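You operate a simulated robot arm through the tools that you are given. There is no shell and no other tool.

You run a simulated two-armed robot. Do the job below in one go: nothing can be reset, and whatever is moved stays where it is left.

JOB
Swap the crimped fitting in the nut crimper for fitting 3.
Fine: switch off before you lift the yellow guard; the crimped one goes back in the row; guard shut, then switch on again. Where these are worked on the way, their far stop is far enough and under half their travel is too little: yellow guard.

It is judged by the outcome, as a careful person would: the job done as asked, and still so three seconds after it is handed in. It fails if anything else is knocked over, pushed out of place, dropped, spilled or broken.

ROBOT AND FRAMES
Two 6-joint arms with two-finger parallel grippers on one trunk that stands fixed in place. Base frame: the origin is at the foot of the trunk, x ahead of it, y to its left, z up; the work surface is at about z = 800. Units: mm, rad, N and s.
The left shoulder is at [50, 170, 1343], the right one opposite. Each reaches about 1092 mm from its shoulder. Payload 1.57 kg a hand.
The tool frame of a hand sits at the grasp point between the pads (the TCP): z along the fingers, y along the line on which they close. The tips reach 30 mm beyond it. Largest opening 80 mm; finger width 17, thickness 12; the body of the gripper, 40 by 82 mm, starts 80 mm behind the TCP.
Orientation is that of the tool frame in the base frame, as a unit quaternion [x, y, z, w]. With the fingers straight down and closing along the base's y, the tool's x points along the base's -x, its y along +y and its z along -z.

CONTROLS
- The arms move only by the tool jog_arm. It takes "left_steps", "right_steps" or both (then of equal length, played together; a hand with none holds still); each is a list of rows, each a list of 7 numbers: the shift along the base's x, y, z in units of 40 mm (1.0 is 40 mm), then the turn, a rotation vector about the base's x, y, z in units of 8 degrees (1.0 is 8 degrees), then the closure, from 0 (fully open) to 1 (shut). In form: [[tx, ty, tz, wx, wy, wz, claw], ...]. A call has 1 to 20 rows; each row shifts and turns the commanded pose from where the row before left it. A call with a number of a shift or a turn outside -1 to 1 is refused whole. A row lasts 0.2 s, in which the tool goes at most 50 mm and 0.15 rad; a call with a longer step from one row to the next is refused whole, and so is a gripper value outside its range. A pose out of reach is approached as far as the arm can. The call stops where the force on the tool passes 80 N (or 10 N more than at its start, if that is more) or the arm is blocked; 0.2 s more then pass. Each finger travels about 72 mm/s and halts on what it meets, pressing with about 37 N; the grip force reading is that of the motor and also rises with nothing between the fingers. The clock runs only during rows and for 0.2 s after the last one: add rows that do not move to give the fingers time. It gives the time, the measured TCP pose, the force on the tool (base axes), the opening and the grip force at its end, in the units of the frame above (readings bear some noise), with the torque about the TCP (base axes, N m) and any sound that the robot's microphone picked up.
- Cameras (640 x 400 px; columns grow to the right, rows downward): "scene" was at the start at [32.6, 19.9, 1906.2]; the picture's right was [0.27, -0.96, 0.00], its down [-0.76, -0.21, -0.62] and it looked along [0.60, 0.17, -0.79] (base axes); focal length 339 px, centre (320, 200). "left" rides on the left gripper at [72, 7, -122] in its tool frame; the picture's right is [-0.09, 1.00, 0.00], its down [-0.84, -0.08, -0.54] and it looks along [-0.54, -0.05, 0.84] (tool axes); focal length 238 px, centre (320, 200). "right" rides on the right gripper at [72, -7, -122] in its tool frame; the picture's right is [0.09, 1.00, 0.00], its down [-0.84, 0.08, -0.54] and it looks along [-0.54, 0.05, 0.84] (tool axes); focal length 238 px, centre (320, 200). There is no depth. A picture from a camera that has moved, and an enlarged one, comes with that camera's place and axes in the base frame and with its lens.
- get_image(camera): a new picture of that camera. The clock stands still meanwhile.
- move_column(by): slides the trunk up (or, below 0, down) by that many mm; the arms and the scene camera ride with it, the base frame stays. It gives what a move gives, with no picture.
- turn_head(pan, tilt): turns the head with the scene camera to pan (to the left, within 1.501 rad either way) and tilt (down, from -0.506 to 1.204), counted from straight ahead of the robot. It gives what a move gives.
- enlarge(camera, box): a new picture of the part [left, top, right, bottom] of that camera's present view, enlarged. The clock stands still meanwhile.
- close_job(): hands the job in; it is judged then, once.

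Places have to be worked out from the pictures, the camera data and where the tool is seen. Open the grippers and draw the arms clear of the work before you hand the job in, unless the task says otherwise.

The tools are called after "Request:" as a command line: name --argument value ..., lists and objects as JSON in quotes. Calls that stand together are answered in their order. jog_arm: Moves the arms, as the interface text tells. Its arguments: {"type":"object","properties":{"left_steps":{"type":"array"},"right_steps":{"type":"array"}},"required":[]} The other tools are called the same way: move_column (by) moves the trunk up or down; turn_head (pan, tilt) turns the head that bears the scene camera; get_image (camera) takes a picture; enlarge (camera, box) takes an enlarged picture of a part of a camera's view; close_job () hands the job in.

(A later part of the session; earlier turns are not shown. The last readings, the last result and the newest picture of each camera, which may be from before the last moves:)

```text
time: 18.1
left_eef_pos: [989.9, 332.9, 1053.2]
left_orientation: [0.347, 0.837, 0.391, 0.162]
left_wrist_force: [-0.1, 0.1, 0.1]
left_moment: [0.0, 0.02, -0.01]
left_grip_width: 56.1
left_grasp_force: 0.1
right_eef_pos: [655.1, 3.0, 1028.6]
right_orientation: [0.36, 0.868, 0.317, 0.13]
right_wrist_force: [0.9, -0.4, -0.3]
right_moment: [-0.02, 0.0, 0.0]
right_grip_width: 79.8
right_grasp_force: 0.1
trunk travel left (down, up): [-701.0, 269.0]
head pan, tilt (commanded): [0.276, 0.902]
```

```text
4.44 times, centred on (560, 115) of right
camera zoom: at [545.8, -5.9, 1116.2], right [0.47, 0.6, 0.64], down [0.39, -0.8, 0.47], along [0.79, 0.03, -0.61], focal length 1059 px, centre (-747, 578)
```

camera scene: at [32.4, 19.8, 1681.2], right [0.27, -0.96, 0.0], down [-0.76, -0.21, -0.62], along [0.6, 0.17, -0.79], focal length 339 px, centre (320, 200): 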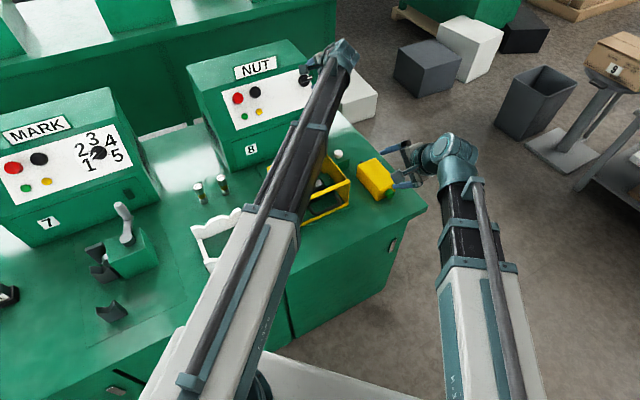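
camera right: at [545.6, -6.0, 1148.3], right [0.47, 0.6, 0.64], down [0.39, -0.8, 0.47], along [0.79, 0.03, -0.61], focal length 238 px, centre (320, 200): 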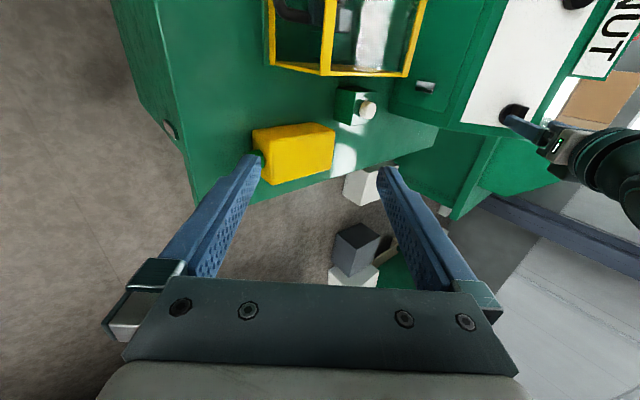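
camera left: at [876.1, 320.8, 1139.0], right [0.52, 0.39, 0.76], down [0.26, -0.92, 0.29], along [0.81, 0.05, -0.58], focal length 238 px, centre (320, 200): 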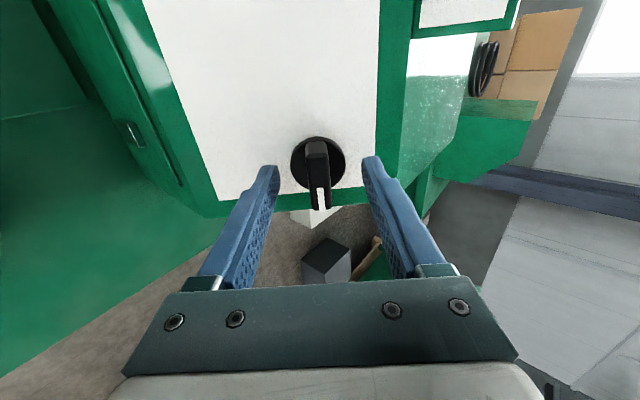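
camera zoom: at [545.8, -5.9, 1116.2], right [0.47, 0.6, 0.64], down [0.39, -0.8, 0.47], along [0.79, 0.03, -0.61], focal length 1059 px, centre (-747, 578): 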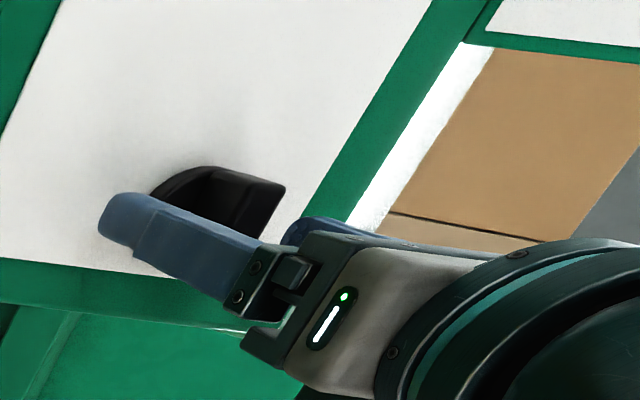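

The disc is now ~39 mm ahead of the TCP and the bar well between the pads. I close the fingers on the bar.

Request:
jog_arm --left_steps '[[0, 0, 0, 0, 0, 0, 0.6], [0, 0, 0, 0, 0, 0, 0.9], [0, 0, 0, 0, 0, 0, 1], [0, 0, 0, 0, 0, 0, 1]]'

Request:
enlarge --camera "left" --box '[240, 110, 400, 220]'

```text
time: 19.1
left_eef_pos: [990.1, 333.3, 1054.0]
left_orientation: [0.346, 0.838, 0.389, 0.161]
left_wrist_force: [-3.3, -2.2, -5.0]
left_moment: [-0.64, 0.6, -0.02]
left_grip_width: 14.8
left_grasp_force: 30.4
right_eef_pos: [655.3, 1.6, 1027.1]
right_orientation: [0.36, 0.868, 0.316, 0.131]
right_wrist_force: [0.2, 0.2, 0.3]
right_moment: [0.02, 0.0, 0.04]
right_grip_width: 79.6
right_grasp_force: 0.1
trunk travel left (down, up): [-701.0, 269.0]
head pan, tilt (commanded): [0.276, 0.902]
```

```text
3.64 times, centred on (320, 165) of left
camera zoom: at [875.7, 320.7, 1138.7], right [0.52, 0.39, 0.76], down [0.26, -0.92, 0.29], along [0.81, 0.05, -0.58], focal length 867 px, centre (320, 327)
```

zoom: 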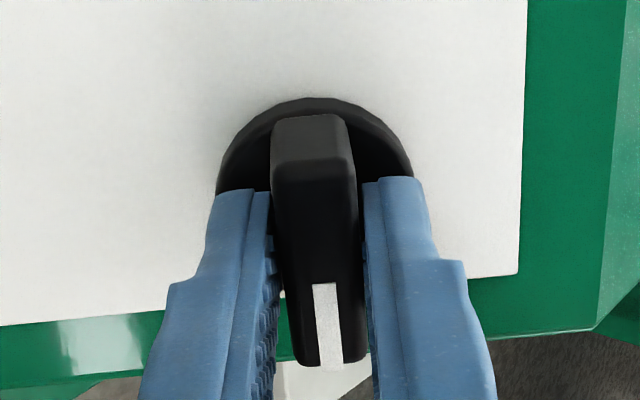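

The bar is held (14.8 mm, 30 N). I try turning it counter-clockwise (mark toward the top) in small steps and watch the torque.

Request:
jog_arm --left_steps '[[0, 0, 0, -0.27, -0.27, 0.32, 1], [0, 0, 0, -0.27, -0.27, 0.32, 1], [0, 0, 0, -0.27, -0.27, 0.32, 1]]'

Request:
enlarge --camera "left" --box '[240, 110, 400, 220]'

```text
time: 19.9
left_eef_pos: [990.4, 333.0, 1053.3]
left_orientation: [0.258, 0.869, 0.371, 0.201]
left_wrist_force: [-5.6, -4.4, -9.0]
left_moment: [-0.38, 1.14, 0.59]
left_grip_width: 14.8
left_grasp_force: 30.6
right_eef_pos: [655.2, 1.6, 1027.0]
right_orientation: [0.36, 0.868, 0.316, 0.13]
right_wrist_force: [-0.1, -0.6, -0.9]
right_moment: [0.01, 0.01, 0.01]
right_grip_width: 80.0
right_grasp_force: 0.2
trunk travel left (down, up): [-701.0, 269.0]
head pan, tilt (commanded): [0.276, 0.902]
```

```text
3.64 times, centred on (320, 165) of left
camera zoom: at [869.0, 313.6, 1127.2], right [0.37, 0.54, 0.76], down [0.34, -0.84, 0.42], along [0.86, 0.1, -0.49], focal length 867 px, centre (320, 327)
```

zoom: 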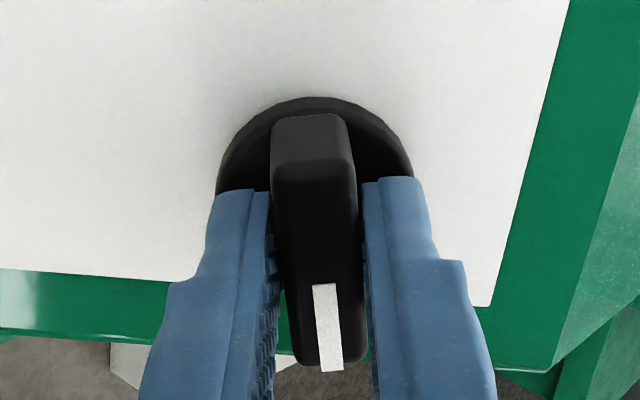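

The bar turns freely with the hand. I keep turning counter-clockwise.

Request:
jog_arm --left_steps '[[0, 0, 0, -0.5, -0.5, 0.6, 1], [0, 0, 0, -0.5, -0.5, 0.6, 1], [0, 0, 0, -0.5, -0.5, 0.6, 1], [0, 0, 0, -0.5, -0.5, 0.6, 1]]'

Request:
enlarge --camera "left" --box '[200, 80, 440, 240]'

```text
time: 20.9
left_eef_pos: [990.8, 332.5, 1053.1]
left_orientation: [0.025, 0.906, 0.308, 0.289]
left_wrist_force: [-11.6, -7.4, -12.5]
left_moment: [-0.86, 0.93, 0.04]
left_grip_width: 14.5
left_grasp_force: 30.3
right_eef_pos: [655.6, 2.2, 1027.5]
right_orientation: [0.36, 0.868, 0.316, 0.131]
right_wrist_force: [1.0, -0.6, 0.2]
right_moment: [0.0, 0.01, 0.0]
right_grip_width: 80.2
right_grasp_force: 0.1
trunk travel left (down, up): [-701.0, 269.0]
head pan, tilt (commanded): [0.276, 0.902]
```

```text
2.50 times, centred on (320, 160) of left
camera zoom: at [863.3, 287.8, 1101.0], right [-0.06, 0.79, 0.62], down [0.41, -0.54, 0.73], along [0.91, 0.3, -0.3], focal length 596 px, centre (320, 300)
```

zoom: 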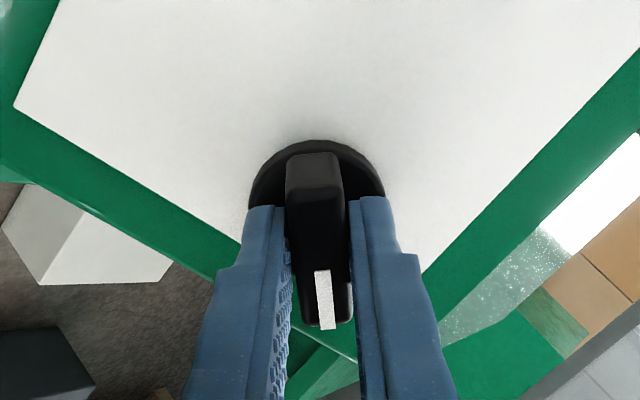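

About 42° turned without a stop. I go on in the same direction.

Request:
jog_arm --left_steps '[[0, 0, 0, -0.5, -0.5, 0.6, 1], [0, 0, 0, -0.5, -0.5, 0.6, 1], [0, 0, 0, -0.5, -0.5, 0.6, 1], [0, 0, 0, -0.5, -0.5, 0.6, 1]]'

Request:
enlarge --camera "left" --box '[200, 80, 440, 240]'

```text
time: 21.9
left_eef_pos: [990.0, 331.7, 1055.3]
left_orientation: [-0.208, 0.882, 0.223, 0.358]
left_wrist_force: [-9.2, -8.1, -10.4]
left_moment: [-0.93, 0.45, -0.34]
left_grip_width: 14.2
left_grasp_force: 30.5
right_eef_pos: [656.1, 1.8, 1027.5]
right_orientation: [0.36, 0.868, 0.316, 0.131]
right_wrist_force: [-0.2, -0.3, -0.3]
right_moment: [0.04, 0.02, 0.04]
right_grip_width: 80.1
right_grasp_force: 0.1
trunk travel left (down, up): [-701.0, 269.0]
head pan, tilt (commanded): [0.276, 0.902]
```

```text
2.50 times, centred on (320, 160) of left
camera zoom: at [873.5, 257.0, 1083.5], right [-0.46, 0.83, 0.31], down [0.3, -0.18, 0.94], along [0.83, 0.53, -0.16], focal length 596 px, centre (320, 300)
```

zoom: 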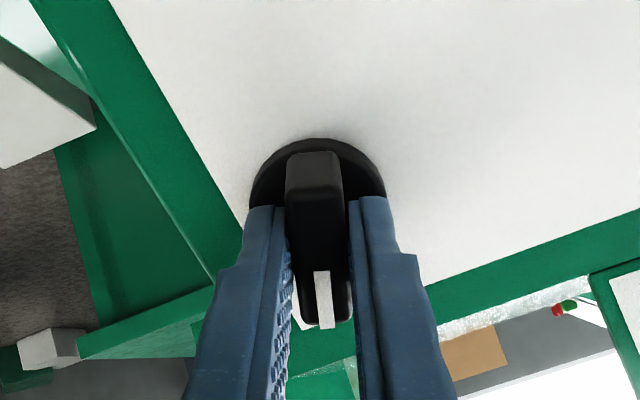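

About 72° now, still free. I continue toward 90° with smaller steps to feel the stop.

Request:
jog_arm --left_steps '[[0, 0, 0, -0.4, -0.4, 0.48, 1], [0, 0, 0, -0.4, -0.4, 0.48, 1], [0, 0, 0, -0.4, -0.4, 0.48, 1]]'

Request:
enlarge --camera "left" --box '[200, 80, 440, 240]'

Request:
enlarge --camera "scene" --box '[220, 40, 380, 140]'

```text
time: 22.7
left_eef_pos: [990.4, 333.0, 1055.4]
left_orientation: [-0.342, 0.84, 0.166, 0.387]
left_wrist_force: [-6.4, -7.5, -6.5]
left_moment: [-0.65, -0.03, -0.5]
left_grip_width: 13.9
left_grasp_force: 30.6
right_eef_pos: [655.4, 1.5, 1028.2]
right_orientation: [0.359, 0.868, 0.316, 0.131]
right_wrist_force: [0.0, -0.2, -0.1]
right_moment: [0.01, 0.02, 0.02]
right_grip_width: 80.1
right_grasp_force: 0.0
trunk travel left (down, up): [-701.0, 269.0]
head pan, tilt (commanded): [0.276, 0.902]
```

```text
2.50 times, centred on (320, 160) of left
camera zoom: at [886.2, 239.2, 1079.1], right [-0.66, 0.75, 0.08], down [0.15, 0.02, 0.99], along [0.74, 0.66, -0.13], focal length 596 px, centre (320, 300)
```

zoom: 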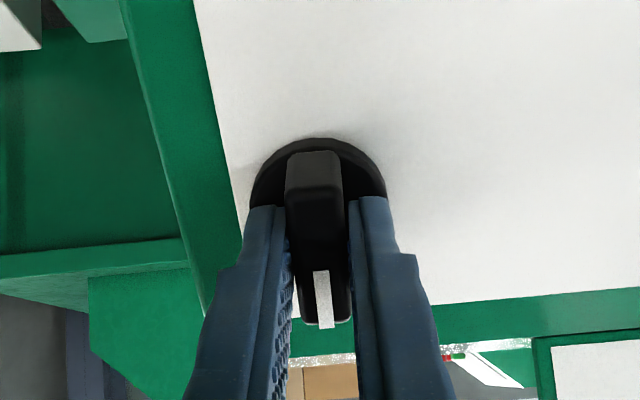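

```text
4.00 times, centred on (300, 90) of scene
camera zoom: at [32.6, 19.1, 1649.2], right [0.27, -0.96, 0.0], down [-0.76, -0.21, -0.62], along [0.6, 0.17, -0.79], focal length 1357 px, centre (400, 640)
```

zoom: 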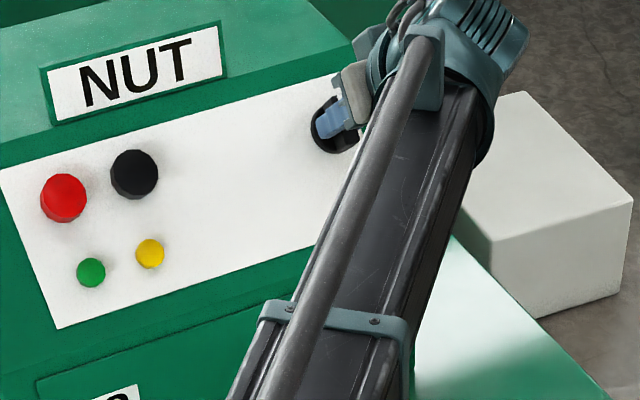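

Now ~88°, mark near 12 o'clock and still no resistance. I feel a little further for a stop.

Request:
jog_arm --left_steps '[[0, 0, 0, -0.27, -0.27, 0.32, 1], [0, 0, 0, -0.27, -0.27, 0.32, 1]]'

Request:
enlarge --camera "left" --box '[200, 80, 440, 240]'

```text
time: 23.3
left_eef_pos: [990.5, 333.4, 1054.6]
left_orientation: [-0.399, 0.814, 0.139, 0.399]
left_wrist_force: [-2.2, -5.2, 1.8]
left_moment: [-0.04, 0.35, -0.98]
left_grip_width: 15.4
left_grasp_force: 31.0
right_eef_pos: [655.2, 1.4, 1027.3]
right_orientation: [0.36, 0.868, 0.316, 0.131]
right_wrist_force: [1.2, -1.0, -0.5]
right_moment: [-0.02, 0.01, 0.0]
right_grip_width: 80.1
right_grasp_force: 0.0
trunk travel left (down, up): [-701.0, 269.0]
head pan, tilt (commanded): [0.276, 0.902]
```

```text
2.50 times, centred on (320, 160) of left
camera zoom: at [893.4, 232.4, 1079.2], right [-0.72, 0.69, -0.02], down [0.07, 0.11, 0.99], along [0.69, 0.72, -0.13], focal length 596 px, centre (320, 300)
```

zoom: 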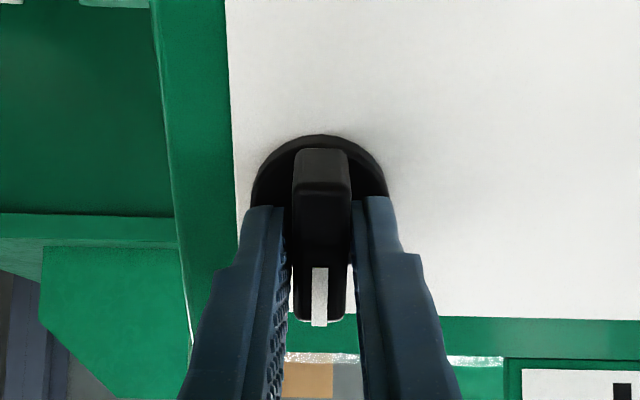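

Torque rises (about 0.8 N·m against the turn) and the bar has begun to slip against the pads: the knob is on its far stop with the mark at 12 o'clock, i.e. off. I turn the hand back a few degrees to ease it and open the fingers.

Request:
jog_arm --left_steps '[[0, 0, 0, 0.2, 0.2, -0.24, 1], [0, 0, 0, 0.1, 0.1, -0.12, 0.7], [0, 0, 0, 0, 0, 0, 0.3], [0, 0, 0, 0, 0, 0, 0.3], [0, 0, 0, 0, 0, 0, 0.3]]'

Request:
enlarge --camera "left" --box '[200, 80, 440, 240]'

```text
time: 24.5
left_eef_pos: [989.9, 333.0, 1052.9]
left_orientation: [-0.368, 0.829, 0.153, 0.391]
left_wrist_force: [-1.1, 0.0, 1.0]
left_moment: [0.03, -0.02, 0.01]
left_grip_width: 56.1
left_grasp_force: 0.1
right_eef_pos: [655.5, 2.3, 1027.5]
right_orientation: [0.359, 0.868, 0.317, 0.13]
right_wrist_force: [0.2, -0.3, 0.5]
right_moment: [0.01, 0.04, -0.02]
right_grip_width: 80.1
right_grasp_force: 0.1
trunk travel left (down, up): [-701.0, 269.0]
head pan, tilt (commanded): [0.276, 0.902]
```

```text
2.50 times, centred on (320, 160) of left
camera zoom: at [888.9, 236.6, 1078.7], right [-0.69, 0.73, 0.04], down [0.12, 0.06, 0.99], along [0.72, 0.69, -0.13], focal length 596 px, centre (320, 300)
```

zoom: 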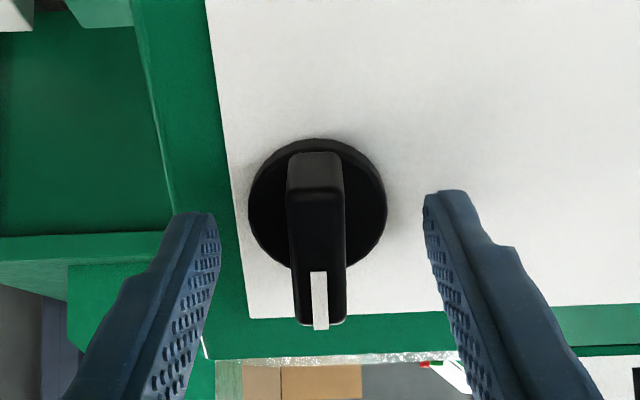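

The knob stays at 12 o'clock. I back the hand off by raising the column (the fingers slide off along the bar), then draw back from the panel.

Request:
move_column --by 70

Request:
jog_arm --left_steps '[[-0.8, -0.8, 0, 0, 0, 0, 0.3], [-0.8, -0.8, 0, 0, 0, 0, 0.3], [-0.8, -0.8, 0, 0, 0, 0, 0.3]]'

Request:
get_image --camera "left"

Request:
get_image --camera "scene"

```text
time: 25.6
left_eef_pos: [989.6, 333.9, 1123.6]
left_orientation: [-0.367, 0.83, 0.154, 0.391]
left_wrist_force: [-0.6, -0.8, 0.3]
left_moment: [0.0, -0.03, 0.0]
left_grip_width: 55.9
left_grasp_force: 0.1
right_eef_pos: [656.0, 2.1, 1097.6]
right_orientation: [0.36, 0.868, 0.316, 0.13]
right_wrist_force: [0.9, 0.5, -0.5]
right_moment: [0.0, -0.02, 0.0]
right_grip_width: 80.1
right_grasp_force: 0.1
trunk travel left (down, up): [-771.0, 199.0]
head pan, tilt (commanded): [0.276, 0.902]
```

```text
time: 26.4
left_eef_pos: [893.1, 236.8, 1123.3]
left_orientation: [-0.366, 0.83, 0.153, 0.393]
left_wrist_force: [0.3, -0.9, 0.8]
left_moment: [0.01, 0.0, 0.01]
left_grip_width: 56.1
left_grasp_force: 0.1
right_eef_pos: [654.7, 1.6, 1098.1]
right_orientation: [0.36, 0.868, 0.316, 0.131]
right_wrist_force: [0.8, 0.5, -0.5]
right_moment: [-0.03, 0.04, 0.03]
right_grip_width: 80.1
right_grasp_force: 0.1
trunk travel left (down, up): [-771.0, 199.0]
head pan, tilt (commanded): [0.276, 0.902]
```

```text
taken
camera left: at [791.8, 140.5, 1149.1], right [-0.69, 0.72, 0.04], down [0.12, 0.06, 0.99], along [0.72, 0.69, -0.13], focal length 238 px, centre (320, 200)
```

left: 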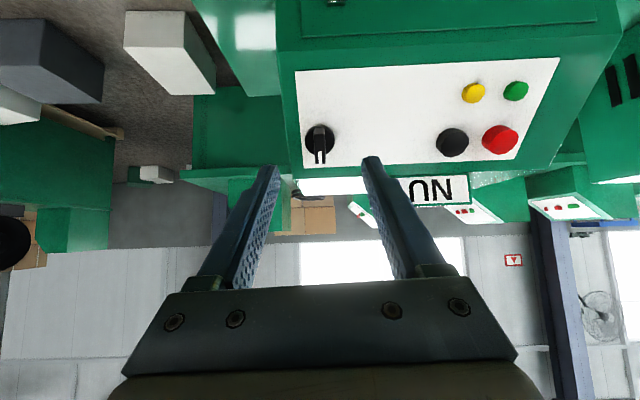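

```text
taken
camera scene: at [31.9, 19.3, 1719.2], right [0.27, -0.96, 0.0], down [-0.76, -0.21, -0.62], along [0.6, 0.17, -0.79], focal length 339 px, centre (320, 200)
```

scene: 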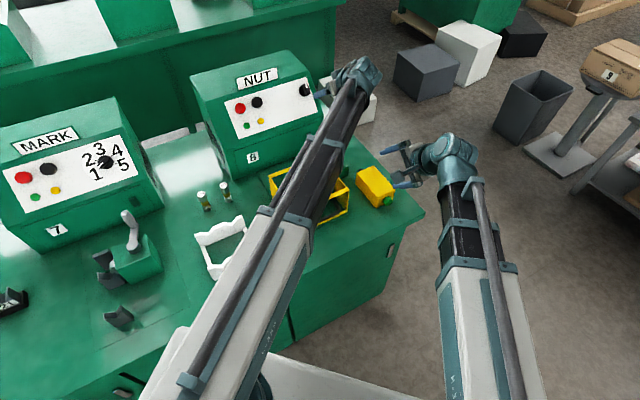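

Knob is off (mark up; the picture is inverted). I take the left hand back over the left of the table, undoing its roll, so the guard is free for the right arm and in view.

Request:
jog_arm --left_steps '[[-0.777, 0.59, 0, 0.519, 0.519, -0.616, 0.3], [-0.777, 0.59, 0, 0.519, 0.519, -0.616, 0.3], [-0.777, 0.59, 0, 0.519, 0.519, -0.616, 0.3], [-0.777, 0.59, 0, 0.519, 0.519, -0.616, 0.3], [-0.777, 0.59, 0, 0.519, 0.519, -0.616, 0.3], [-0.777, 0.59, 0, 0.519, 0.519, -0.616, 0.3], [-0.777, 0.59, 0, 0.519, 0.519, -0.616, 0.3], [-0.777, 0.59, 0, 0.519, 0.519, -0.616, 0.3], [-0.777, 0.59, 0, 0.519, 0.519, -0.616, 0.3], [-0.777, 0.59, 0, 0.519, 0.519, -0.616, 0.3], [-0.777, 0.59, 0, 0.519, 0.519, -0.616, 0.3], [-0.777, 0.59, 0, 0.519, 0.519, -0.616, 0.3]]'

Request:
get_image --camera "left"

Request:
get_image --camera "scene"

```text
time: 28.9
left_eef_pos: [520.0, 521.0, 1126.2]
left_orientation: [0.342, 0.839, 0.391, 0.164]
left_wrist_force: [0.2, 0.5, 0.0]
left_moment: [0.0, -0.01, 0.01]
left_grip_width: 55.9
left_grasp_force: 0.1
right_eef_pos: [655.0, 2.5, 1096.3]
right_orientation: [0.36, 0.868, 0.315, 0.131]
right_wrist_force: [0.3, -0.2, 0.0]
right_moment: [0.0, 0.01, -0.01]
right_grip_width: 80.0
right_grasp_force: 0.1
trunk travel left (down, up): [-771.0, 199.0]
head pan, tilt (commanded): [0.276, 0.902]
```

```text
taken
camera left: at [404.8, 508.4, 1208.9], right [0.51, 0.39, 0.77], down [0.27, -0.92, 0.29], along [0.82, 0.06, -0.57], focal length 238 px, centre (320, 200)
```

left: 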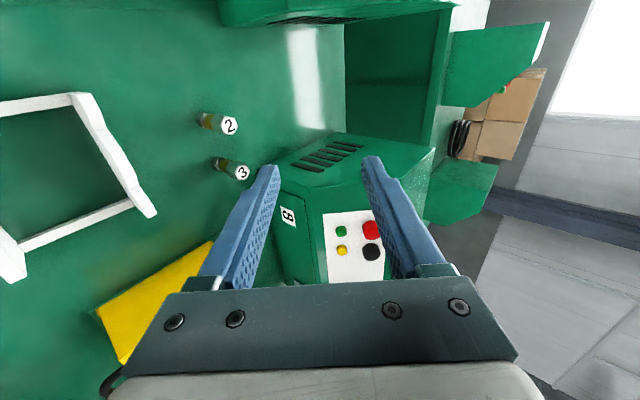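

```text
taken
camera scene: at [32.1, 20.1, 1719.2], right [0.27, -0.96, 0.0], down [-0.76, -0.21, -0.62], along [0.6, 0.17, -0.79], focal length 339 px, centre (320, 200)
```

scene: 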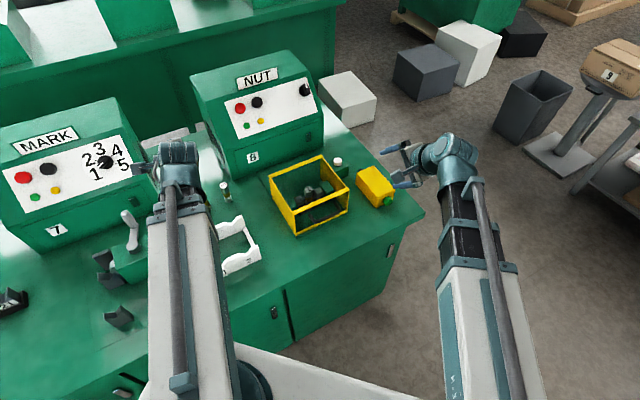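

The guard is fully visible. I bring the right hand in front of the handle, still well above it, to measure the handle with its camera.

Request:
jog_arm --right_steps '[[-0.84, 0.84, 0, 0, 0, 0, 0], [-0.84, 0.84, 0, 0, 0, 0, 0], [-0.84, 0.84, 0, 0, 0, 0, 0]]'

Request:
get_image --camera "right"

Request:
enlarge --camera "scene" --box '[255, 150, 365, 240]'

```text
time: 29.8
left_eef_pos: [519.8, 521.9, 1125.3]
left_orientation: [0.342, 0.839, 0.39, 0.163]
left_wrist_force: [-0.9, -0.3, 0.5]
left_moment: [0.01, -0.05, 0.03]
left_grip_width: 56.0
left_grasp_force: 0.1
right_eef_pos: [552.4, 103.5, 1098.0]
right_orientation: [0.36, 0.868, 0.316, 0.13]
right_wrist_force: [-0.5, 0.1, 0.8]
right_moment: [0.0, 0.0, 0.03]
right_grip_width: 80.1
right_grasp_force: 0.1
trunk travel left (down, up): [-771.0, 199.0]
head pan, tilt (commanded): [0.276, 0.902]
```

```text
taken
camera right: at [444.1, 95.6, 1186.4], right [0.47, 0.6, 0.64], down [0.39, -0.8, 0.47], along [0.79, 0.03, -0.61], focal length 238 px, centre (320, 200)
```

right: 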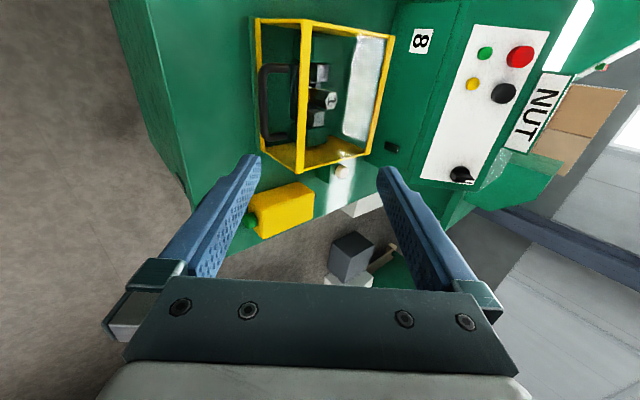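

```text
4.44 times, centred on (310, 195) of scene
camera zoom: at [32.0, 20.2, 1719.2], right [0.27, -0.96, 0.0], down [-0.76, -0.21, -0.62], along [0.6, 0.17, -0.79], focal length 1508 px, centre (364, 222)
```

zoom: 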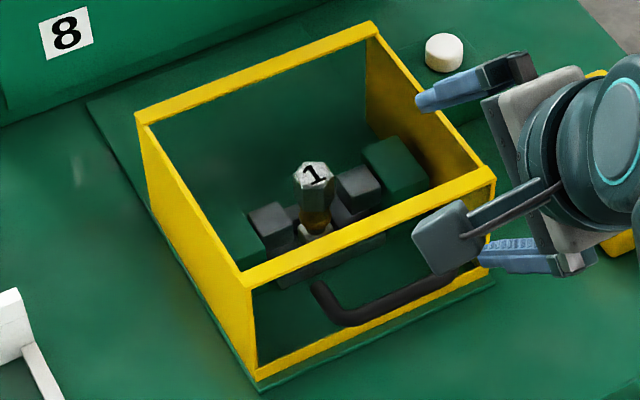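

The right camera has a good oblique view of the guard and its glossy clear panels. I enlarge the handle and hinge sides.

Request:
enlarge --camera "right" --box '[240, 10, 410, 180]'

Request:
enlarge --camera "right" --box '[250, 50, 310, 160]'

Request:
enlarge --camera "right" --box '[330, 30, 410, 170]'

```text
2.35 times, centred on (325, 95) of right
camera zoom: at [444.1, 95.6, 1186.4], right [0.47, 0.6, 0.64], down [0.39, -0.8, 0.47], along [0.79, 0.03, -0.61], focal length 561 px, centre (308, 447)
```

zoom: 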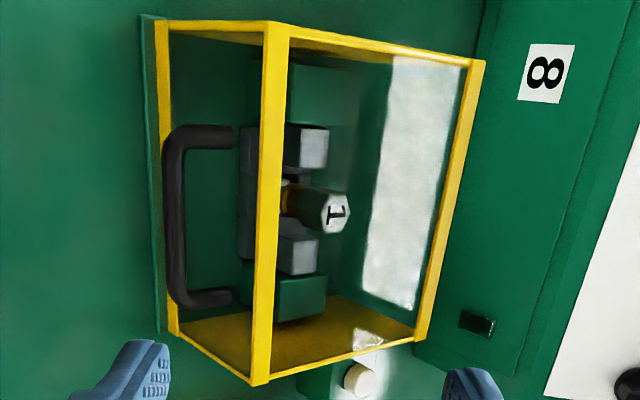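

```text
3.64 times, centred on (280, 105) of right
camera zoom: at [444.1, 95.6, 1186.4], right [0.47, 0.6, 0.64], down [0.39, -0.8, 0.47], along [0.79, 0.03, -0.61], focal length 867 px, centre (466, 546)
```

zoom: 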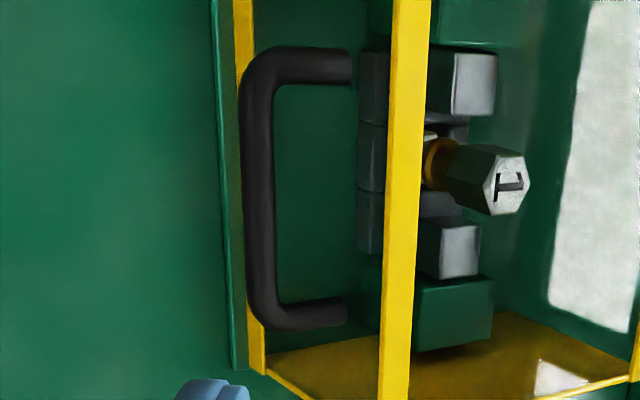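

```text
2.86 times, centred on (370, 100) of right
camera zoom: at [444.1, 95.6, 1186.4], right [0.47, 0.6, 0.64], down [0.39, -0.8, 0.47], along [0.79, 0.03, -0.61], focal length 681 px, centre (177, 486)
```

zoom: 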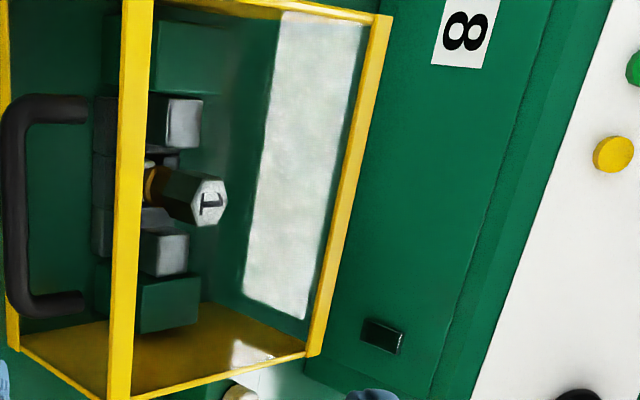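

The handle's place needs a better baseline. I lower the column 80 mm (hands stay well above everything) and take the handle again.

Request:
enlarge --camera "right" --box '[255, 60, 305, 150]'

Request:
move_column --by -80

Request:
get_image --camera "right"

```text
4.44 times, centred on (280, 105) of right
camera zoom: at [444.1, 95.6, 1186.4], right [0.47, 0.6, 0.64], down [0.39, -0.8, 0.47], along [0.79, 0.03, -0.61], focal length 1059 px, centre (498, 622)
```

zoom: 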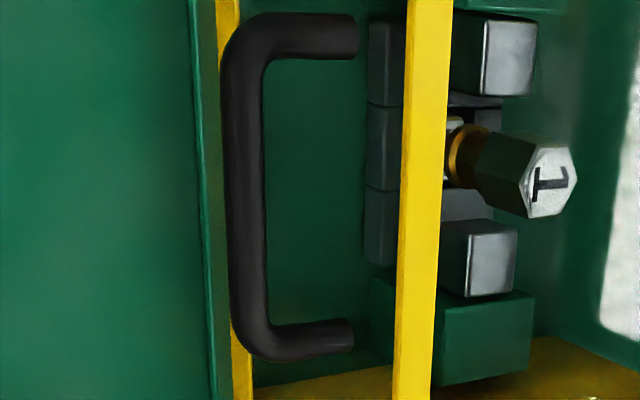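

```text
time: 30.9
left_eef_pos: [520.0, 521.2, 1045.1]
left_orientation: [0.341, 0.839, 0.391, 0.163]
left_wrist_force: [-1.0, 0.2, -0.4]
left_moment: [0.01, -0.03, -0.02]
left_grip_width: 55.9
left_grasp_force: 0.0
right_eef_pos: [554.8, 103.8, 1018.1]
right_orientation: [0.359, 0.869, 0.315, 0.131]
right_wrist_force: [0.0, 0.3, 0.0]
right_moment: [-0.01, -0.04, 0.0]
right_grip_width: 80.1
right_grasp_force: 0.0
trunk travel left (down, up): [-691.0, 279.0]
head pan, tilt (commanded): [0.276, 0.902]
```

```text
taken
camera right: at [444.8, 95.2, 1106.3], right [0.47, 0.6, 0.64], down [0.39, -0.8, 0.46], along [0.79, 0.03, -0.61], focal length 238 px, centre (320, 200)
```

right: 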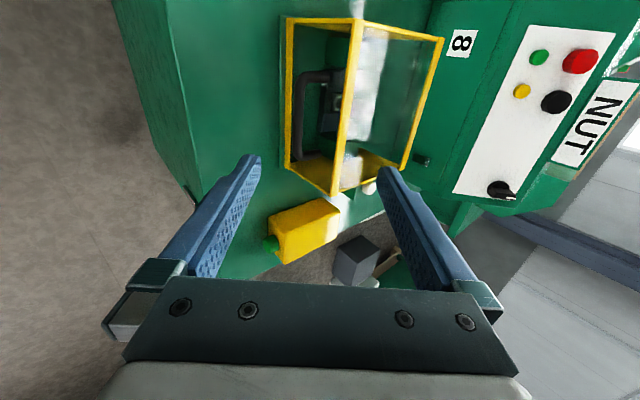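

Request:
enlarge --camera "right" --box '[275, 60, 345, 170]'

Request:
enlarge --camera "right" --box '[270, 10, 450, 200]'

Request:
enlarge --camera "scene" --box '[250, 130, 370, 220]'

```text
3.64 times, centred on (310, 115) of right
camera zoom: at [444.8, 95.2, 1106.3], right [0.47, 0.6, 0.64], down [0.39, -0.8, 0.46], along [0.79, 0.03, -0.61], focal length 867 px, centre (356, 509)
```

zoom: 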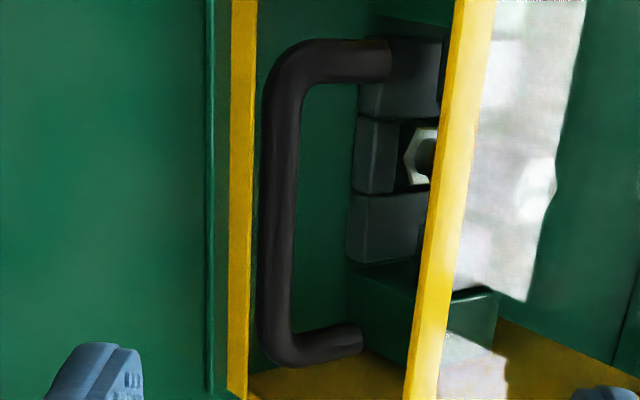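

```text
2.11 times, centred on (360, 105) of right
camera zoom: at [444.8, 95.2, 1106.3], right [0.47, 0.6, 0.64], down [0.39, -0.8, 0.46], along [0.79, 0.03, -0.61], focal length 502 px, centre (236, 400)
```

zoom: 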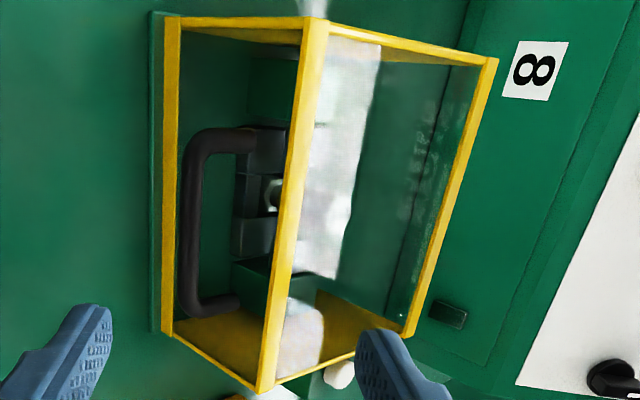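

```text
4.44 times, centred on (310, 175) of scene
camera zoom: at [32.4, 19.8, 1639.2], right [0.27, -0.96, 0.0], down [-0.76, -0.21, -0.62], along [0.6, 0.17, -0.79], focal length 1508 px, centre (364, 311)
```

zoom: 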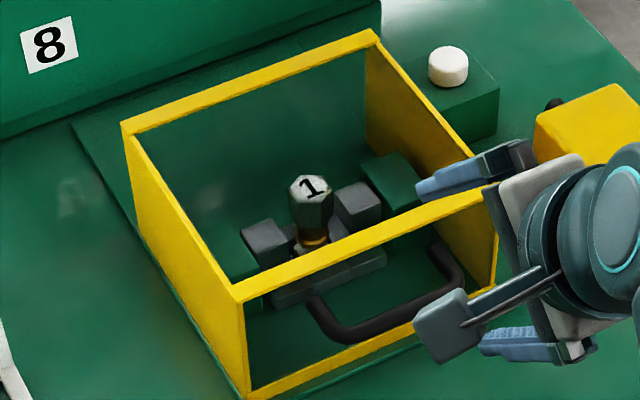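

Two-view triangulation puts the handle bar level at f≈544.6 (f being distance along the machine's 45° forward direction), z≈886, between its legs at r≈275…361, with ~30 mm clear to the front panel. I pitch the left hand level so it stays high when the trunk goes down, and pitch the right one to 60° with a narrower opening.

Request:
jog_arm --left_steps '[[0, 0, 0.635, 0.707, -0.707, 0, 0.3], [0, 0, 0.69, 0.707, -0.707, 0, 0.3], [0, 0, 0.74, 0.707, -0.707, 0, 0.3], [0, 0, 0.77, 0.707, -0.707, 0, 0.3], [0, 0, 0.78, 0.707, -0.707, 0, 0.3]]' --right_steps '[[0, 0, 0.45, 0.5893, -0.5893, 0, 0.6], [0, 0, 0.49, 0.5893, -0.5893, 0, 0.675], [0, 0, 0.55, 0.5893, -0.5893, 0, 0.675], [0, 0, 0, 0, 0, 0, 0.675], [0, 0, 0, 0, 0, 0, 0.675]]'

```text
time: 32.1
left_eef_pos: [552.7, 540.0, 1186.7]
left_orientation: [0.266, 0.654, 0.653, 0.275]
left_wrist_force: [0.5, -0.8, -0.5]
left_moment: [-0.01, 0.02, -0.02]
left_grip_width: 56.2
left_grasp_force: 0.1
left hand out of reach, approached as far as the arm can: row 1, 2, 3, 4
right_eef_pos: [566.9, 108.0, 1075.3]
right_orientation: [0.331, 0.801, 0.461, 0.19]
right_wrist_force: [0.3, -0.1, -0.1]
right_moment: [0.02, 0.0, -0.03]
right_grip_width: 26.1
right_grasp_force: 0.0
right hand out of reach, approached as far as the arm can: row 3
trunk travel left (down, up): [-691.0, 279.0]
head pan, tilt (commanded): [0.276, 0.902]
```

The arms also have a minimum extension (wrist ≥ ~404 mm from the shoulder), which my approach just meets. I align the right hand with the handle's middle and lower the trunk 134 mm, so the tips stop in front of and above the bar.

Request:
jog_arm --right_steps '[[0.0675, 0.2775, 0, 0, 0, 0, 0.675]]'

Request:
move_column --by -134

Request:
get_image --camera "right"

Request:
get_image --camera "scene"

```text
time: 32.5
left_eef_pos: [552.4, 540.4, 1186.3]
left_orientation: [0.266, 0.654, 0.653, 0.274]
left_wrist_force: [0.4, -0.5, 0.0]
left_moment: [0.02, -0.01, -0.02]
left_grip_width: 56.3
left_grasp_force: 0.0
right_eef_pos: [571.1, 120.0, 1075.5]
right_orientation: [0.331, 0.8, 0.462, 0.191]
right_wrist_force: [-0.4, 0.5, 0.5]
right_moment: [0.05, 0.0, 0.0]
right_grip_width: 26.0
right_grasp_force: 0.1
trunk travel left (down, up): [-691.0, 279.0]
head pan, tilt (commanded): [0.276, 0.902]
```

```text
time: 34.1
left_eef_pos: [552.0, 540.7, 1053.6]
left_orientation: [0.265, 0.654, 0.653, 0.275]
left_wrist_force: [1.3, 0.3, -0.3]
left_moment: [0.0, 0.01, -0.02]
left_grip_width: 55.9
left_grasp_force: 0.1
right_eef_pos: [568.7, 119.1, 942.2]
right_orientation: [0.332, 0.8, 0.462, 0.191]
right_wrist_force: [0.6, 1.0, 0.6]
right_moment: [0.01, 0.01, 0.01]
right_grip_width: 26.3
right_grasp_force: 0.0
trunk travel left (down, up): [-557.0, 413.0]
head pan, tilt (commanded): [0.276, 0.902]
```

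```text
taken
camera right: at [442.0, 93.3, 996.9], right [0.29, 0.42, 0.86], down [0.29, -0.9, 0.34], along [0.91, 0.15, -0.38], focal length 238 px, centre (320, 200)
```

right: 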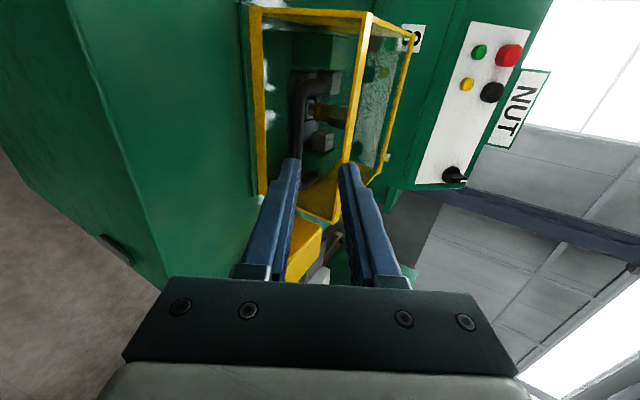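

```text
taken
camera scene: at [32.4, 19.8, 1505.2], right [0.27, -0.96, 0.0], down [-0.76, -0.21, -0.62], along [0.6, 0.17, -0.79], focal length 339 px, centre (320, 200)
```

scene: 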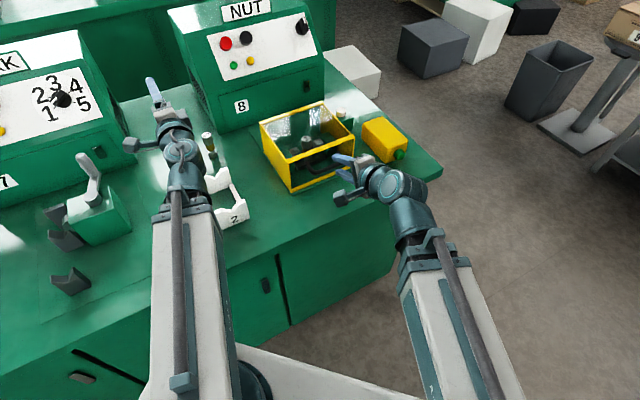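

The fingertips are in front of the handle. I enlarge to check alignment of the bar relative to the fingers before moving in.

Request:
enlarge --camera "right" --box '[250, 60, 390, 220]'

Request:
enlarge --camera "scene" --box '[255, 90, 415, 215]'

```text
2.50 times, centred on (320, 140) of right
camera zoom: at [442.0, 93.3, 996.9], right [0.29, 0.42, 0.86], down [0.29, -0.9, 0.34], along [0.91, 0.15, -0.38], focal length 596 px, centre (320, 350)
```

zoom: 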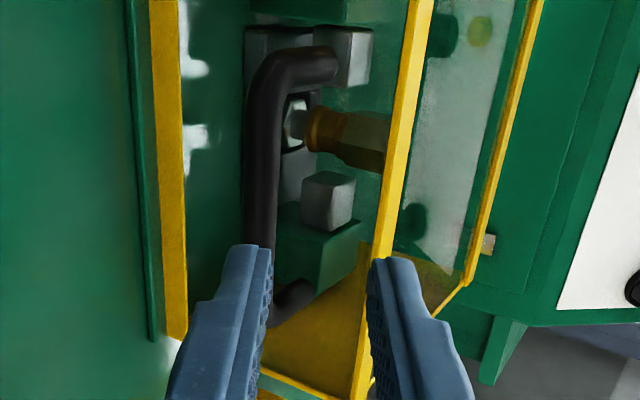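

```text
3.20 times, centred on (335, 152) of scene
camera zoom: at [32.4, 19.8, 1505.2], right [0.27, -0.96, 0.0], down [-0.76, -0.21, -0.62], along [0.6, 0.17, -0.79], focal length 1086 px, centre (272, 352)
```

zoom: 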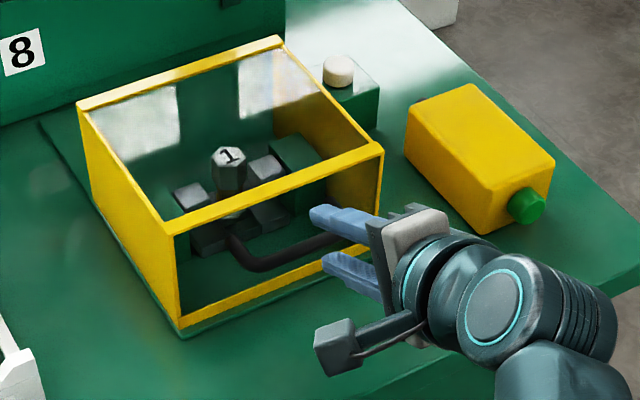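

The predicted bar position matches the picture. I go in diagonally by pitching from 60° to 50° while advancing, then check.

Request:
jog_arm --right_steps '[[0.1385, 0.1385, -0.209, -0.221, 0.221, 0, 0.675], [0.1385, 0.1385, -0.204, -0.221, 0.221, 0, 0.675], [0.1385, 0.1385, -0.1975, -0.221, 0.221, 0, 0.675], [0.1385, 0.1385, -0.191, -0.221, 0.221, 0, 0.675]]'

Request:
enlarge --camera "right" --box '[250, 60, 390, 220]'

Request:
enlarge --camera "scene" --box '[255, 90, 415, 215]'

```text
time: 35.1
left_eef_pos: [552.4, 539.7, 1052.9]
left_orientation: [0.265, 0.654, 0.653, 0.274]
left_wrist_force: [0.3, 0.0, 0.0]
left_moment: [0.02, 0.02, 0.01]
left_grip_width: 56.0
left_grasp_force: 0.0
right_eef_pos: [592.0, 141.8, 909.7]
right_orientation: [0.347, 0.838, 0.388, 0.162]
right_wrist_force: [-0.7, -0.5, 0.0]
right_moment: [0.0, -0.01, 0.01]
right_grip_width: 26.0
right_grasp_force: 0.0
trunk travel left (down, up): [-557.0, 413.0]
head pan, tilt (commanded): [0.276, 0.902]
```

```text
2.50 times, centred on (320, 140) of right
camera zoom: at [472.5, 123.2, 983.3], right [0.39, 0.52, 0.76], down [0.33, -0.85, 0.41], along [0.86, 0.1, -0.5], focal length 596 px, centre (320, 350)
```

zoom: 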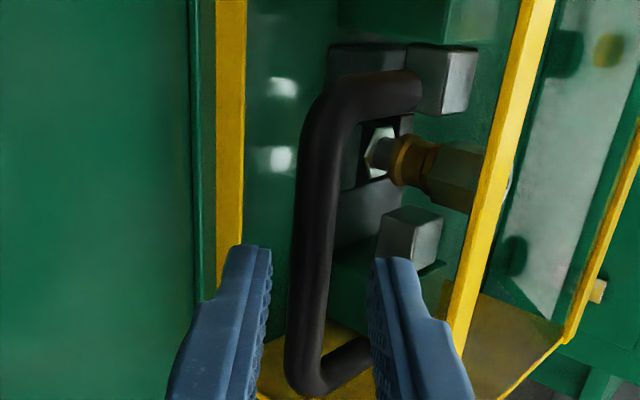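

```text
3.20 times, centred on (335, 152) of scene
camera zoom: at [32.6, 19.9, 1505.2], right [0.27, -0.96, 0.0], down [-0.76, -0.21, -0.62], along [0.6, 0.17, -0.79], focal length 1086 px, centre (272, 352)
```

zoom: 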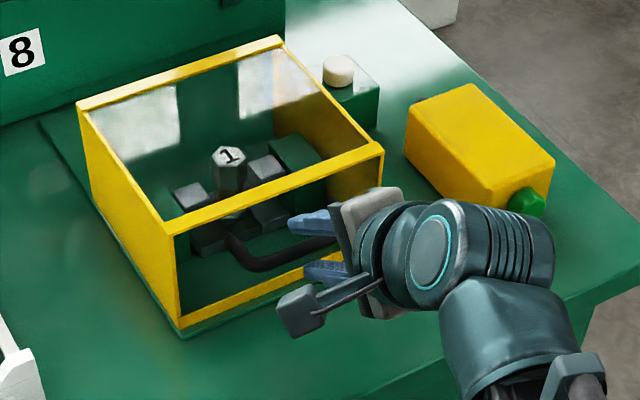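

The bar is centred between the fingers. Two more rows bring it ~15 mm past the TCP; then I close on it.

Request:
jog_arm --right_steps '[[0.1385, 0.1385, -0.184, -0.221, 0.221, 0, 0.675], [0.1385, 0.1385, -0.177, -0.221, 0.221, 0, 0.675], [0, 0, 0, 0, 0, 0, 0.675]]'

Request:
enlarge --camera "right" --box '[250, 60, 390, 220]'

```text
time: 35.9
left_eef_pos: [552.0, 539.6, 1052.7]
left_orientation: [0.265, 0.654, 0.653, 0.274]
left_wrist_force: [-0.2, 0.0, 0.0]
left_moment: [-0.01, 0.01, 0.0]
left_grip_width: 55.9
left_grasp_force: 0.1
right_eef_pos: [602.3, 153.0, 894.5]
right_orientation: [0.353, 0.855, 0.352, 0.145]
right_wrist_force: [-0.2, -1.3, 0.9]
right_moment: [-0.03, -0.02, -0.02]
right_grip_width: 25.9
right_grasp_force: 0.0
trunk travel left (down, up): [-557.0, 413.0]
head pan, tilt (commanded): [0.276, 0.902]
```

```text
2.50 times, centred on (320, 140) of right
camera zoom: at [488.0, 139.0, 977.4], right [0.43, 0.56, 0.7], down [0.36, -0.82, 0.44], along [0.83, 0.06, -0.56], focal length 596 px, centre (320, 350)
```

zoom: 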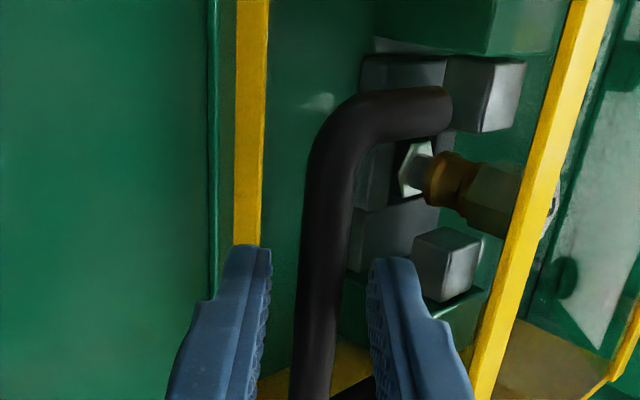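

The bar lies between the pads. I close on it.

Request:
jog_arm --right_steps '[[0, 0, 0, 0, 0, 0, 0.85], [0, 0, 0, 0, 0, 0, 1], [0, 0, 0, 0, 0, 0, 1]]'

Request:
enlarge --camera "right" --box '[250, 60, 390, 220]'

```text
time: 36.7
left_eef_pos: [551.6, 541.1, 1052.4]
left_orientation: [0.265, 0.654, 0.654, 0.274]
left_wrist_force: [0.2, 0.1, 0.1]
left_moment: [0.0, -0.01, 0.03]
left_grip_width: 56.2
left_grasp_force: 0.1
right_eef_pos: [602.3, 151.7, 895.8]
right_orientation: [0.354, 0.854, 0.353, 0.146]
right_wrist_force: [0.1, 1.7, 2.7]
right_moment: [-0.12, -0.18, 0.3]
right_grip_width: 11.6
right_grasp_force: 29.1
trunk travel left (down, up): [-557.0, 413.0]
head pan, tilt (commanded): [0.276, 0.902]
```

```text
2.50 times, centred on (320, 140) of right
camera zoom: at [488.0, 139.0, 977.4], right [0.43, 0.56, 0.7], down [0.36, -0.82, 0.44], along [0.83, 0.06, -0.56], focal length 596 px, centre (320, 350)
```

zoom: 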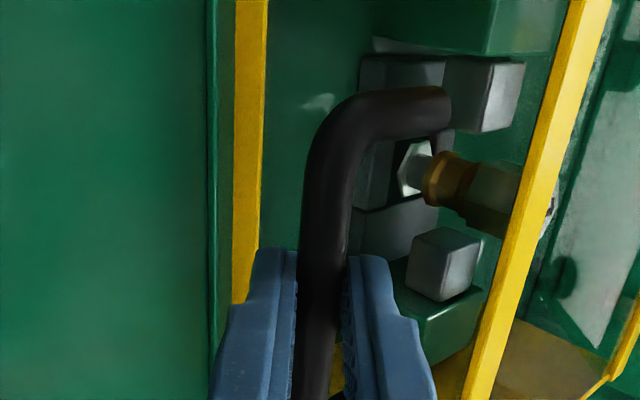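

Firm on the bar (11.6 mm) with little side load, so the bar is where I computed. Now I lift along an arc about the assumed rear lower hinge, only a few degrees first, watching the force.

Request:
jog_arm --right_steps '[[0.0636, 0.0636, 0.2525, 0.3147, -0.3147, 0, 1], [0.0778, 0.0778, 0.25, 0.2935, -0.2935, 0, 1]]'

Request:
enlarge --camera "scene" --box '[255, 90, 415, 215]'

```text
time: 37.3
left_eef_pos: [551.8, 540.4, 1052.7]
left_orientation: [0.266, 0.654, 0.653, 0.274]
left_wrist_force: [0.7, 0.8, 0.4]
left_moment: [0.03, -0.02, 0.02]
left_grip_width: 56.1
left_grasp_force: 0.0
right_eef_pos: [607.4, 157.3, 915.6]
right_orientation: [0.344, 0.831, 0.403, 0.168]
right_wrist_force: [-3.1, -4.1, -1.3]
right_moment: [-0.19, 0.08, 0.37]
right_grip_width: 11.9
right_grasp_force: 28.9
trunk travel left (down, up): [-557.0, 413.0]
head pan, tilt (commanded): [0.276, 0.902]
```

```text
3.20 times, centred on (335, 152) of scene
camera zoom: at [32.2, 19.3, 1505.2], right [0.27, -0.96, 0.0], down [-0.76, -0.21, -0.62], along [0.6, 0.17, -0.79], focal length 1086 px, centre (272, 352)
```

zoom: 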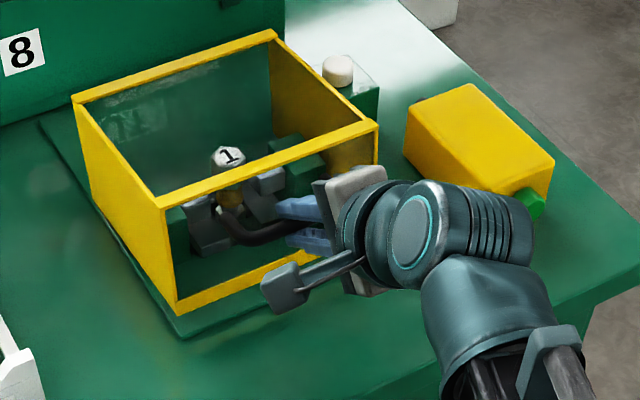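

The front rises about a rear hinge with only ~5 N on the tool: the arc model holds. I continue to about 30°.

Request:
jog_arm --right_steps '[[0.0902, 0.0902, 0.2425, 0.2731, -0.2731, 0, 1], [0.0972, 0.0972, 0.235, 0.2563, -0.2563, 0, 1], [0.1078, 0.1078, 0.2275, 0.2404, -0.2404, 0, 1], [0.2033, 0.2033, 0.36, 0.3659, -0.3659, 0, 1], [0.2263, 0.2263, 0.3375, 0.3315, -0.3315, 0, 1], [0.2493, 0.2493, 0.305, 0.2952, -0.2952, 0, 1]]'

Request:
enlarge --camera "scene" --box '[235, 60, 415, 215]'

Request:
get_image --camera "right"

```text
time: 38.7
left_eef_pos: [551.9, 539.0, 1052.6]
left_orientation: [0.267, 0.653, 0.653, 0.274]
left_wrist_force: [0.3, 0.1, 0.0]
left_moment: [0.0, -0.01, 0.02]
left_grip_width: 56.0
left_grasp_force: 0.1
right_eef_pos: [646.3, 196.7, 983.7]
right_orientation: [0.311, 0.747, 0.543, 0.225]
right_wrist_force: [-3.3, -10.1, 5.8]
right_moment: [0.06, 0.07, -0.14]
right_grip_width: 11.8
right_grasp_force: 29.0
trunk travel left (down, up): [-557.0, 413.0]
head pan, tilt (commanded): [0.276, 0.902]
```

```text
2.58 times, centred on (325, 138) of scene
camera zoom: at [31.7, 18.6, 1505.3], right [0.27, -0.96, 0.0], down [-0.76, -0.21, -0.62], along [0.6, 0.17, -0.78], focal length 875 px, centre (307, 361)
```

zoom: 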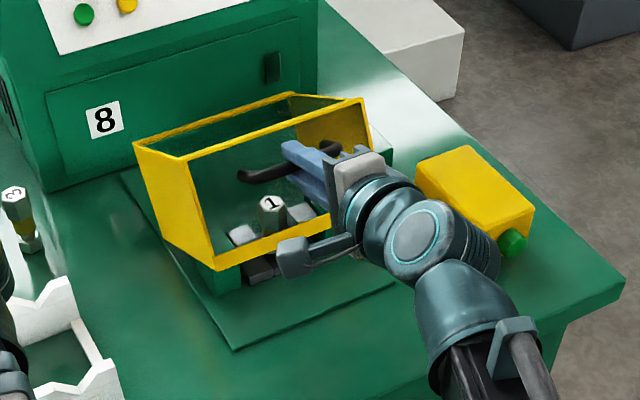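

```text
taken
camera right: at [513.0, 164.1, 1015.4], right [0.15, 0.28, 0.95], down [0.24, -0.94, 0.24], along [0.96, 0.19, -0.21], focal length 238 px, centre (320, 200)
```

right: 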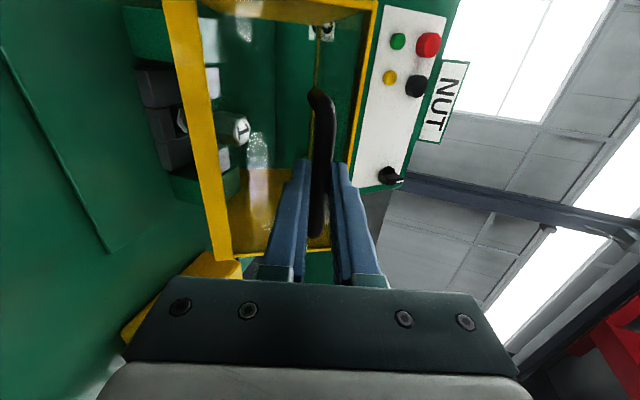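

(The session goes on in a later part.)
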